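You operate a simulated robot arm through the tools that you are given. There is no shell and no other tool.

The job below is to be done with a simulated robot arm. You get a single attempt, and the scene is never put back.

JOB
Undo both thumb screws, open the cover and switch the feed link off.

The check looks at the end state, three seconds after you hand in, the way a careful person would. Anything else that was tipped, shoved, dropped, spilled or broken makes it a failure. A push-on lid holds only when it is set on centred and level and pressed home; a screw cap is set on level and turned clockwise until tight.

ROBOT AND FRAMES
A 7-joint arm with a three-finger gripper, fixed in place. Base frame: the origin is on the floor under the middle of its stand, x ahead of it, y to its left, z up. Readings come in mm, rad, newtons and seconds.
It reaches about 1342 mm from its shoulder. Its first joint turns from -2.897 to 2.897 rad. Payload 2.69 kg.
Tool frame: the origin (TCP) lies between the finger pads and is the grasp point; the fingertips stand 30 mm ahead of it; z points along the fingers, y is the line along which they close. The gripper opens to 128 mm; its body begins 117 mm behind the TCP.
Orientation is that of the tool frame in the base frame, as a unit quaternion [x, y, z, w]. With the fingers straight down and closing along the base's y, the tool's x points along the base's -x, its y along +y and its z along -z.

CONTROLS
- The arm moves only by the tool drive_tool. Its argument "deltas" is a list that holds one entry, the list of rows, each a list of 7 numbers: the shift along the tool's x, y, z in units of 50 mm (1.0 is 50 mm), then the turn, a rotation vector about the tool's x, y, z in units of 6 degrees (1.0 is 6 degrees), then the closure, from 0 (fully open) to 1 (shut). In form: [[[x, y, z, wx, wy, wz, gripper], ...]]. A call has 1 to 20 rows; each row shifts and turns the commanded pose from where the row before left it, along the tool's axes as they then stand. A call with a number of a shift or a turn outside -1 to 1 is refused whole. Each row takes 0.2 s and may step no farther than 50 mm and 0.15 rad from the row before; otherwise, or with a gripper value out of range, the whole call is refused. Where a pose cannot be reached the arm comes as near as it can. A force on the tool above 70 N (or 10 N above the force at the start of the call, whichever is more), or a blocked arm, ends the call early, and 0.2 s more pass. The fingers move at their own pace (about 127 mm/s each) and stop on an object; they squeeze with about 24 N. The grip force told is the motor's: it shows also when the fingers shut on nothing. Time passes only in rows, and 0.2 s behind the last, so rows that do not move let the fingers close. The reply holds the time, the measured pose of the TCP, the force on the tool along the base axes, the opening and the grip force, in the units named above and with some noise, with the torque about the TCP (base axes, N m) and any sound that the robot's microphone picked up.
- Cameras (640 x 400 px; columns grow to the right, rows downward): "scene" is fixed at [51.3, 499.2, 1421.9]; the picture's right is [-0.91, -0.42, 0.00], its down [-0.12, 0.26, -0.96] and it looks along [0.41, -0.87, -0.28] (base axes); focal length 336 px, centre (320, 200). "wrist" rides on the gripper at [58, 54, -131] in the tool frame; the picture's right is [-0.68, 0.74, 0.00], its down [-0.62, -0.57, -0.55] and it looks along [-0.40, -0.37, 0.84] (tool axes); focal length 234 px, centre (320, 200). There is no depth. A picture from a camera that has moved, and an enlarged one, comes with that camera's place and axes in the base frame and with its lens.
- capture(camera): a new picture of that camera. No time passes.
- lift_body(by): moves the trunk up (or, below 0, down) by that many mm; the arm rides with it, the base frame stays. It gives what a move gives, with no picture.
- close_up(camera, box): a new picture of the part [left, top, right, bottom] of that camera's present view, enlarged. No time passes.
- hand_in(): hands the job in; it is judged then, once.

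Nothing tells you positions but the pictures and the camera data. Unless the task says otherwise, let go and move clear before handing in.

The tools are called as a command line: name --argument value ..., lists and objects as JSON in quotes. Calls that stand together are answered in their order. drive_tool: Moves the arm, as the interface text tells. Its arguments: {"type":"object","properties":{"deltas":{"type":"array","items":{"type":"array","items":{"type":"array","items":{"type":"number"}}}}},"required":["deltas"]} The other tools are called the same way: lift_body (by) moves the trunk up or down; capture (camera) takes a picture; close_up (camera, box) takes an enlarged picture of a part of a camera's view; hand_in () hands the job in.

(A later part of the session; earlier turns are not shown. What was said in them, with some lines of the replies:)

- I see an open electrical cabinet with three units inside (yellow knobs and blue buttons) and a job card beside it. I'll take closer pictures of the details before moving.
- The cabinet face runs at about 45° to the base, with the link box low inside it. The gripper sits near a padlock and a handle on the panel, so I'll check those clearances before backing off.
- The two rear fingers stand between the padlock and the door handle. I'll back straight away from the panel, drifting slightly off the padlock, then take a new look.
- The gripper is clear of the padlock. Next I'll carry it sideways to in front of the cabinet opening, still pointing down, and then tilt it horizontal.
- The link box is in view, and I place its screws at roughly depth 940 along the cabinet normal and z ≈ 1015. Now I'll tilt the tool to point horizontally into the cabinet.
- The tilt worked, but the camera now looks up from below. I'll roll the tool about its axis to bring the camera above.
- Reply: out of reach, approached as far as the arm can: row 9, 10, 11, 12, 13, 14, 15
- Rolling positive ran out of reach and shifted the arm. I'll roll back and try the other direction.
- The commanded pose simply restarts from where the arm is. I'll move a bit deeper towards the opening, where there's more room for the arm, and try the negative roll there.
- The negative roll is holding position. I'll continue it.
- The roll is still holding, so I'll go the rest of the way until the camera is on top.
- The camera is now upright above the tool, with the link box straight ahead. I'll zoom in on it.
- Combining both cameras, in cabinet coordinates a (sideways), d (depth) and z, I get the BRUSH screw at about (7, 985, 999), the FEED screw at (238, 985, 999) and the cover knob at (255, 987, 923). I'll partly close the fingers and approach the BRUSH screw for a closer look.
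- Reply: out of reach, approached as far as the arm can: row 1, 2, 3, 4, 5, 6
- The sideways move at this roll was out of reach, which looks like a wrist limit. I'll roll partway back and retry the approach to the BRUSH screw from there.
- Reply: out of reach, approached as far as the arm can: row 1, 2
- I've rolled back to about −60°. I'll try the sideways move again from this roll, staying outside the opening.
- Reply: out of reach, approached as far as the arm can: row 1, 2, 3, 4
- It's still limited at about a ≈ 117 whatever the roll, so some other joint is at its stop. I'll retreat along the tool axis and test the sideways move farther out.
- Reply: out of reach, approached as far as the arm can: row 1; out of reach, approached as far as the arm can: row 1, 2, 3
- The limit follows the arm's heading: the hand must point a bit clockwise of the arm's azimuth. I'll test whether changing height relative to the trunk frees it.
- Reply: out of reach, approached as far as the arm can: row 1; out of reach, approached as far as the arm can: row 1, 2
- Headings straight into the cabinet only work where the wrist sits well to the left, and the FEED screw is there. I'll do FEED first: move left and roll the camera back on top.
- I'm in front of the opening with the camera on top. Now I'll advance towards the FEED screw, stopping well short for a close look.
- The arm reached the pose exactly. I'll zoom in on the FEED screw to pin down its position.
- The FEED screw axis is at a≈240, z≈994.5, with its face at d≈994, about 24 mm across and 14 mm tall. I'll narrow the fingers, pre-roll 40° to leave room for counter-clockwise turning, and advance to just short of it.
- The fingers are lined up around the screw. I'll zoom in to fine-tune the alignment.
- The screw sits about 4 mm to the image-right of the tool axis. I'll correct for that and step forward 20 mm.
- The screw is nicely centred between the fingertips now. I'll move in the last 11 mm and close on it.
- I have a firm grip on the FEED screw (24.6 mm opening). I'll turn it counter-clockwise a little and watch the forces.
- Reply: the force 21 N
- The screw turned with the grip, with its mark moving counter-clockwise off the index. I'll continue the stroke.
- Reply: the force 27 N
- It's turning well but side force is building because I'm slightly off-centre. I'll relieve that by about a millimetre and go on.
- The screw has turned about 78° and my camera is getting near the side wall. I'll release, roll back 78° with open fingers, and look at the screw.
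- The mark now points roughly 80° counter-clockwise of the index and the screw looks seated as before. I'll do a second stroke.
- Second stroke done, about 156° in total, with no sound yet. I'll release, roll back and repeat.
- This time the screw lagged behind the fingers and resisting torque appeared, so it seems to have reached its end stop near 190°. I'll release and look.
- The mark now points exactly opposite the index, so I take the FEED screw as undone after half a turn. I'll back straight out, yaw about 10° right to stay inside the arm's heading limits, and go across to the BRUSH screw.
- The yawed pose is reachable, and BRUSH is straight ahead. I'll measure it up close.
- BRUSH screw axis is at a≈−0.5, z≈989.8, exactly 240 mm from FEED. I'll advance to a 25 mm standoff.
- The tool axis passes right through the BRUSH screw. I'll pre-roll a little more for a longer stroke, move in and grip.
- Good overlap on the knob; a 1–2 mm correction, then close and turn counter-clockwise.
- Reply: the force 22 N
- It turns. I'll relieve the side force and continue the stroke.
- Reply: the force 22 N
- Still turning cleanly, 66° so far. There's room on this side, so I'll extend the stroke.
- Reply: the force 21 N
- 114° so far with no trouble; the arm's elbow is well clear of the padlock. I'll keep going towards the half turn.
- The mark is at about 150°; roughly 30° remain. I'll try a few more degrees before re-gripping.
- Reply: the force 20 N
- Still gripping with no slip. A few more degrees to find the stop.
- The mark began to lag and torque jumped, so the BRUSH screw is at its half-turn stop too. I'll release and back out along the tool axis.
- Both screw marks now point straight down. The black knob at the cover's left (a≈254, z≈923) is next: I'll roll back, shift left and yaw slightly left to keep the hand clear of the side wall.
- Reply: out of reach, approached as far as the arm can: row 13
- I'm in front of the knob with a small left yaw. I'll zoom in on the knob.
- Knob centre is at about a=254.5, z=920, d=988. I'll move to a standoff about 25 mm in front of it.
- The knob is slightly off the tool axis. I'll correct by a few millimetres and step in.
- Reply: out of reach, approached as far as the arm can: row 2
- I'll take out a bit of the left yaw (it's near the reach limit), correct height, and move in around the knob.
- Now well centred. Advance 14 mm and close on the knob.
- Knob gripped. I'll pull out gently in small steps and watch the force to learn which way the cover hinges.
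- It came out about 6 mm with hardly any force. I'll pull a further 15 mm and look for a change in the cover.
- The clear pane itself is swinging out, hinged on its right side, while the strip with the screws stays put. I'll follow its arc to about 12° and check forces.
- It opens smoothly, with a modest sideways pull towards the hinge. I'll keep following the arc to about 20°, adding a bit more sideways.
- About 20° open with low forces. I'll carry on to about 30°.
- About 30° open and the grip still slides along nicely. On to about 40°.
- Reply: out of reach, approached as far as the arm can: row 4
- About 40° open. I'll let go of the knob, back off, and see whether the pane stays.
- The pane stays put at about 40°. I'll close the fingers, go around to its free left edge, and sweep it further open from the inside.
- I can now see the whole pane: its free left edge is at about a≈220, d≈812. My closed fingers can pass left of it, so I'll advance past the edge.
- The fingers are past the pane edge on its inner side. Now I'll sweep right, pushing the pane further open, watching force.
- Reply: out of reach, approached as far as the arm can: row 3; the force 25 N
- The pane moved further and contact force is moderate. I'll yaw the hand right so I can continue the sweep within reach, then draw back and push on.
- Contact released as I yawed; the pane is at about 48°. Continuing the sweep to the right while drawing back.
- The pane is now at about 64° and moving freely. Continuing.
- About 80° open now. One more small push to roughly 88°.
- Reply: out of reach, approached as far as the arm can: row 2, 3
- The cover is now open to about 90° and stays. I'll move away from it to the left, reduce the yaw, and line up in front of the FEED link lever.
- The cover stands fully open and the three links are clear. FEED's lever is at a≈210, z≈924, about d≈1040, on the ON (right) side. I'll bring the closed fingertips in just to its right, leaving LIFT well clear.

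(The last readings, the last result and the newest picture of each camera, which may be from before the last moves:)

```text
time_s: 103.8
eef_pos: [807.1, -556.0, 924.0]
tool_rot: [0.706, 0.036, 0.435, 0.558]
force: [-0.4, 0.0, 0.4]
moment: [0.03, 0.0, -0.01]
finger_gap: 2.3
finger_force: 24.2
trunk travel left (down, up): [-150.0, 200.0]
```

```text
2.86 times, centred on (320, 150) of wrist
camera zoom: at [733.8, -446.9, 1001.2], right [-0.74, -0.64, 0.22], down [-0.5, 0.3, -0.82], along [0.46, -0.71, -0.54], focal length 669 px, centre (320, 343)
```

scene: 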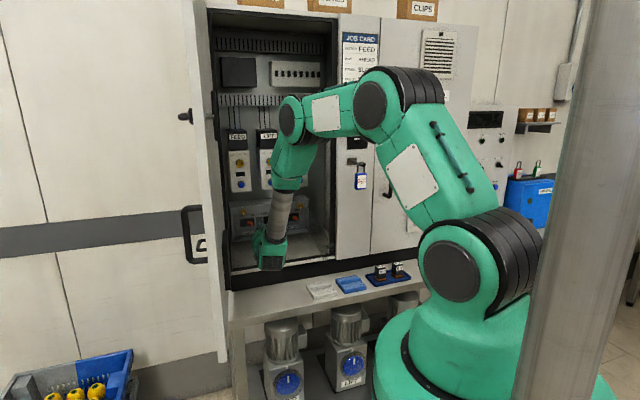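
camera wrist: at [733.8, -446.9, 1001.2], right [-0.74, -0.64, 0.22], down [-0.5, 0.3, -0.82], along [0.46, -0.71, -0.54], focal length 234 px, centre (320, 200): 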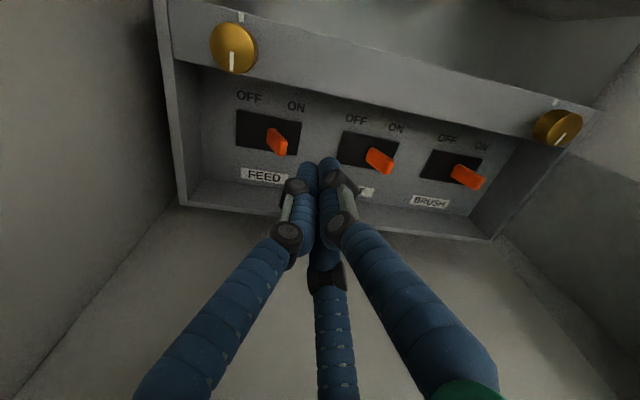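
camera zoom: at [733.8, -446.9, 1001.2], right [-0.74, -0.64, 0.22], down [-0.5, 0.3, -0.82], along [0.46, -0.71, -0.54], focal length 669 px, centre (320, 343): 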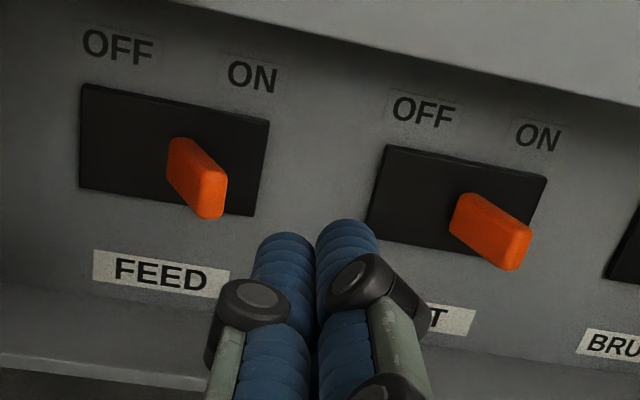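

The lever tilts about its base at a≈220; its tip is at a≈206, d≈1034, z≈922. I'll advance the fingertips to about 10 mm short of the panel, just right of the lever.

drive_tool --deltas '[[[0, 0, 0.35, 0, 0, 0, 1], [0, 0, 0.35, 0, 0, 0, 1], [0, 0, 0.346, 0, 0, 0, 1]]]'

close_up --camera "wrist" --box '[220, 80, 420, 220]'

close_up --camera "scene" --box '[210, 180, 330, 280]'

```text
time_s: 104.6
eef_pos: [842.6, -597.6, 923.0]
tool_rot: [0.706, 0.037, 0.435, 0.558]
force: [0.2, -0.4, -0.1]
moment: [0.02, -0.02, -0.01]
finger_gap: 2.2
finger_force: 24.4
trunk travel left (down, up): [-150.0, 200.0]
```

```text
2.86 times, centred on (320, 150) of wrist
camera zoom: at [768.6, -487.2, 1001.3], right [-0.74, -0.64, 0.22], down [-0.5, 0.3, -0.82], along [0.46, -0.71, -0.54], focal length 669 px, centre (320, 343)
```

zoom: 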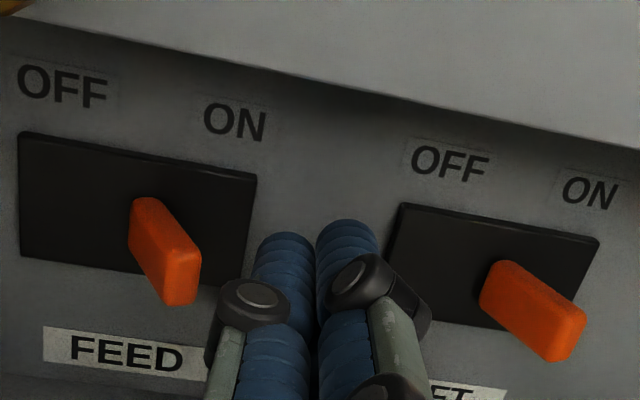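

```text
4.00 times, centred on (270, 230) of scene
camera zoom: at [51.3, 499.2, 1421.9], right [-0.91, -0.42, 0.0], down [-0.12, 0.26, -0.96], along [0.41, -0.87, -0.28], focal length 1345 px, centre (520, 80)
```

zoom: 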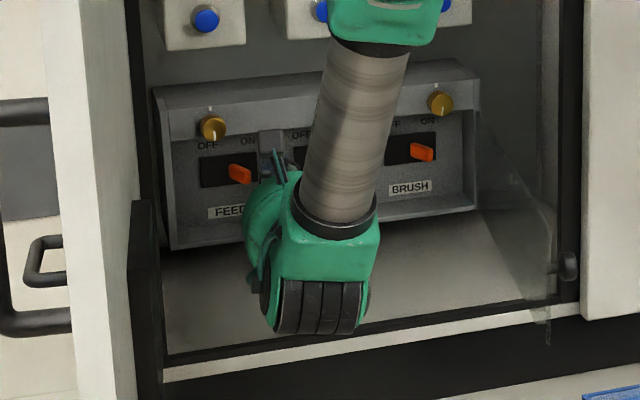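

The fingers are just right of the FEED lever with good depth overlap, and LIFT is clear. Now I'll push left towards OFF in small steps.

drive_tool --deltas '[[[0.164, -0.114, -0.014, 0, 0, 0, 1], [0.164, -0.114, -0.014, 0, 0, 0, 1], [0.164, -0.114, -0.014, 0, 0, 0, 1]]]'

close_up --camera "wrist" --box '[220, 80, 420, 220]'

```text
time_s: 105.4
eef_pos: [862.5, -575.9, 925.0]
tool_rot: [0.706, 0.035, 0.435, 0.558]
force: [0.6, 0.1, -0.6]
moment: [0.03, -0.02, 0.01]
finger_gap: 1.8
finger_force: 23.5
trunk travel left (down, up): [-150.0, 200.0]
```

```text
2.86 times, centred on (320, 150) of wrist
camera zoom: at [789.5, -465.9, 1001.7], right [-0.74, -0.64, 0.22], down [-0.5, 0.3, -0.82], along [0.46, -0.71, -0.54], focal length 669 px, centre (320, 343)
```

zoom: 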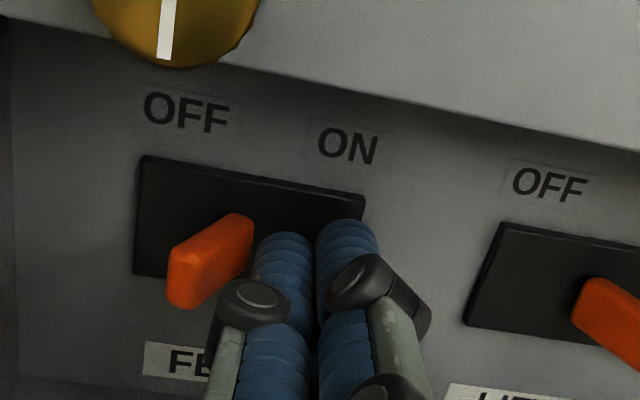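

The FEED lever has snapped over to OFF; LIFT and BRUSH are unchanged. I'll ease off to the right and back straight out.

drive_tool --deltas '[[[-0.164, 0.114, 0, 0, 0, 0, 1], [-0.03, 0.02, -0.4, 0, 0, 0, 1], [-0.03, 0.02, -0.7, 0, 0, 0, 1], [0, 0, -0.8, 0, 0, 0, 1], [0, 0, -0.8, 0, 0, 0, 1], [0, 0, -0.8, 0, 0, 0, 1], [0, 0, -0.8, 0, 0, 0, 1], [0, 0, -0.8, 0, 0, 0, 1]]]'

capture --camera "wrist"

close_up --camera "wrist" --box '[220, 30, 480, 200]'

close_up --camera "scene" --box '[210, 170, 350, 280]'

capture --camera "scene"

```text
time_s: 107.2
eef_pos: [686.8, -389.0, 923.6]
tool_rot: [0.706, 0.037, 0.435, 0.558]
force: [0.2, 0.5, 0.5]
moment: [-0.03, 0.01, 0.01]
finger_gap: 2.3
finger_force: 24.5
trunk travel left (down, up): [-150.0, 200.0]
```

```text
taken
camera wrist: at [613.2, -280.8, 1001.4], right [-0.74, -0.64, 0.22], down [-0.49, 0.3, -0.82], along [0.46, -0.71, -0.54], focal length 234 px, centre (320, 200)
```

wrist: 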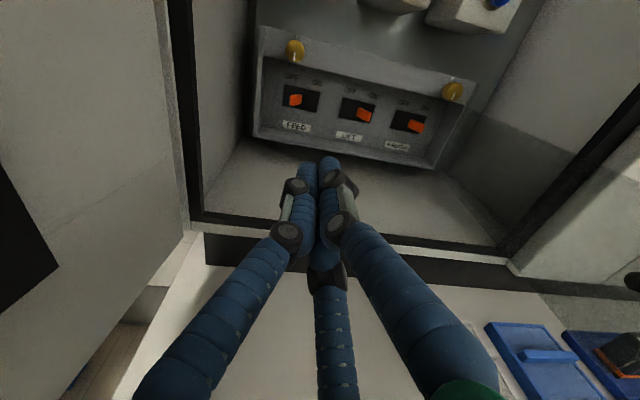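

```text
2.35 times, centred on (350, 115) of wrist
camera zoom: at [613.2, -280.8, 1001.4], right [-0.74, -0.64, 0.22], down [-0.49, 0.3, -0.82], along [0.46, -0.71, -0.54], focal length 551 px, centre (249, 400)
```

zoom: 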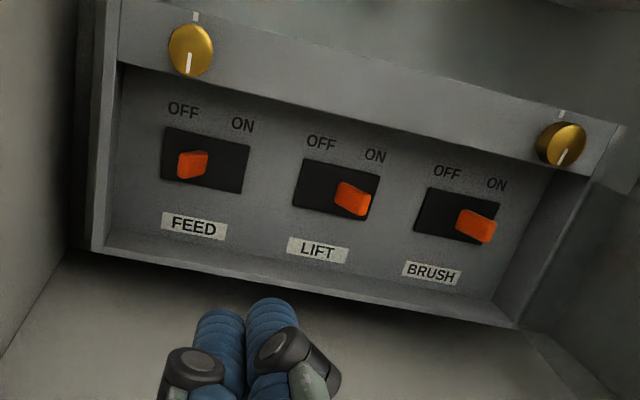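

```text
3.64 times, centred on (280, 225) of scene
camera zoom: at [51.3, 499.2, 1421.9], right [-0.91, -0.42, 0.0], down [-0.12, 0.26, -0.96], along [0.41, -0.87, -0.28], focal length 1223 px, centre (466, 109)
```

zoom: 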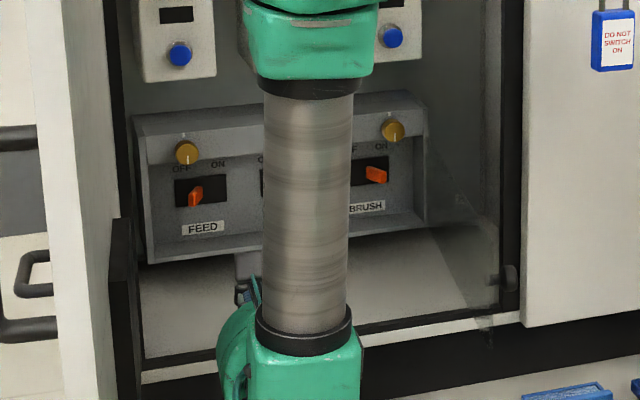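

```text
taken
```

scene: 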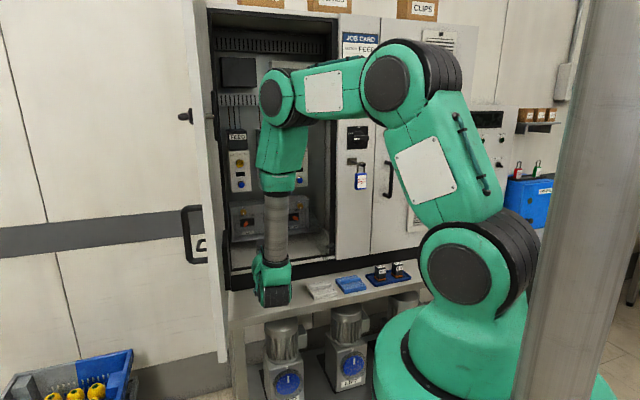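

FEED is OFF, LIFT and BRUSH remain ON, both screws are undone and the cover stands open. I'll move the hand well clear before handing in.

drive_tool --deltas '[[[0, 0, -0.7, 0, 0, 0, 0.9], [0.3, 0.43, -0.6, 0, 0, 0, 0.7], [0.3, 0.43, -0.6, 0, 0, 0, 0.6], [0.3, 0.43, -0.6, 0, 0, 0, 0.5], [0, 0, 0, 0, 0, 0, 0.5]]]'

capture --camera "wrist"

capture --camera "scene"

close_up --camera "scene" --box '[210, 120, 410, 300]'

```text
time_s: 108.4
eef_pos: [603.0, -296.3, 1004.5]
tool_rot: [0.706, 0.036, 0.435, 0.558]
force: [-0.1, -0.3, 0.7]
moment: [0.02, 0.03, 0.01]
finger_gap: 63.9
finger_force: 0.1
trunk travel left (down, up): [-150.0, 200.0]
```

```text
taken
camera wrist: at [529.8, -186.5, 1080.8], right [-0.74, -0.64, 0.22], down [-0.49, 0.3, -0.82], along [0.46, -0.71, -0.54], focal length 234 px, centre (320, 200)
```

wrist: 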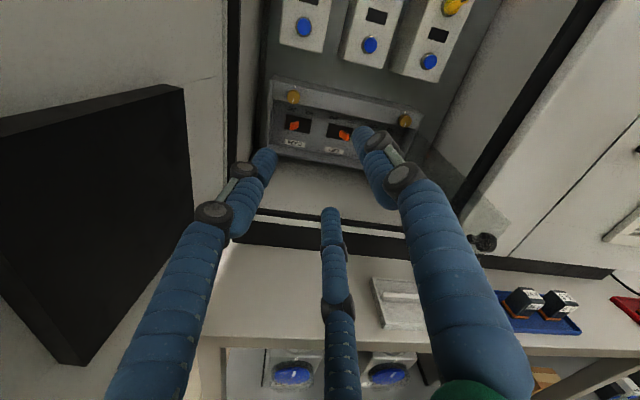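

```text
taken
```

scene: 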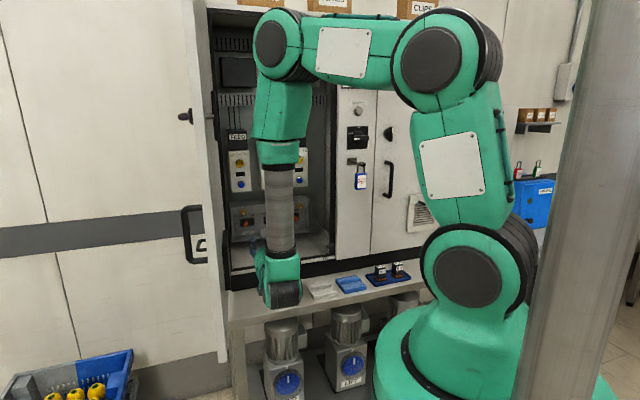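

```text
2.22 times, centred on (310, 210) of scene
camera zoom: at [51.3, 499.2, 1421.9], right [-0.91, -0.42, 0.0], down [-0.12, 0.26, -0.96], along [0.41, -0.87, -0.28], focal length 747 px, centre (342, 178)
```

zoom: 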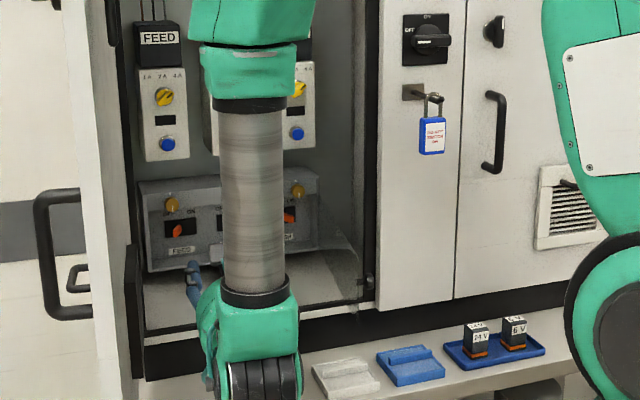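

The FEED link is off, both thumb screws are undone, and the cover is open and staying open on its own. The padlock, tray, door and everything else look undisturbed, and the arm is clear of the cabinet. I'm handing in now.

hand_in

```text
The job is handed in.
```

I undid both thumb screws, opened the cover and switched the FEED link off, then handed the job in. I have no verdict from the check yet.

- **Screws:** each turned counter-clockwise half a turn until it hit a stop. Both marks now point straight down, opposite their index marks.
- **Cover:** it is hinged on its right side. I opened it to about 90°, and it was still open in the last pictures.
- **Links:** FEED is at OFF. LIFT and BRUSH are still at ON.
- **Surroundings:** the padlock, tray and cabinet door looked undisturbed in the last pictures. The arm is clear of the cabinet, with the fingers open and holding nothing.
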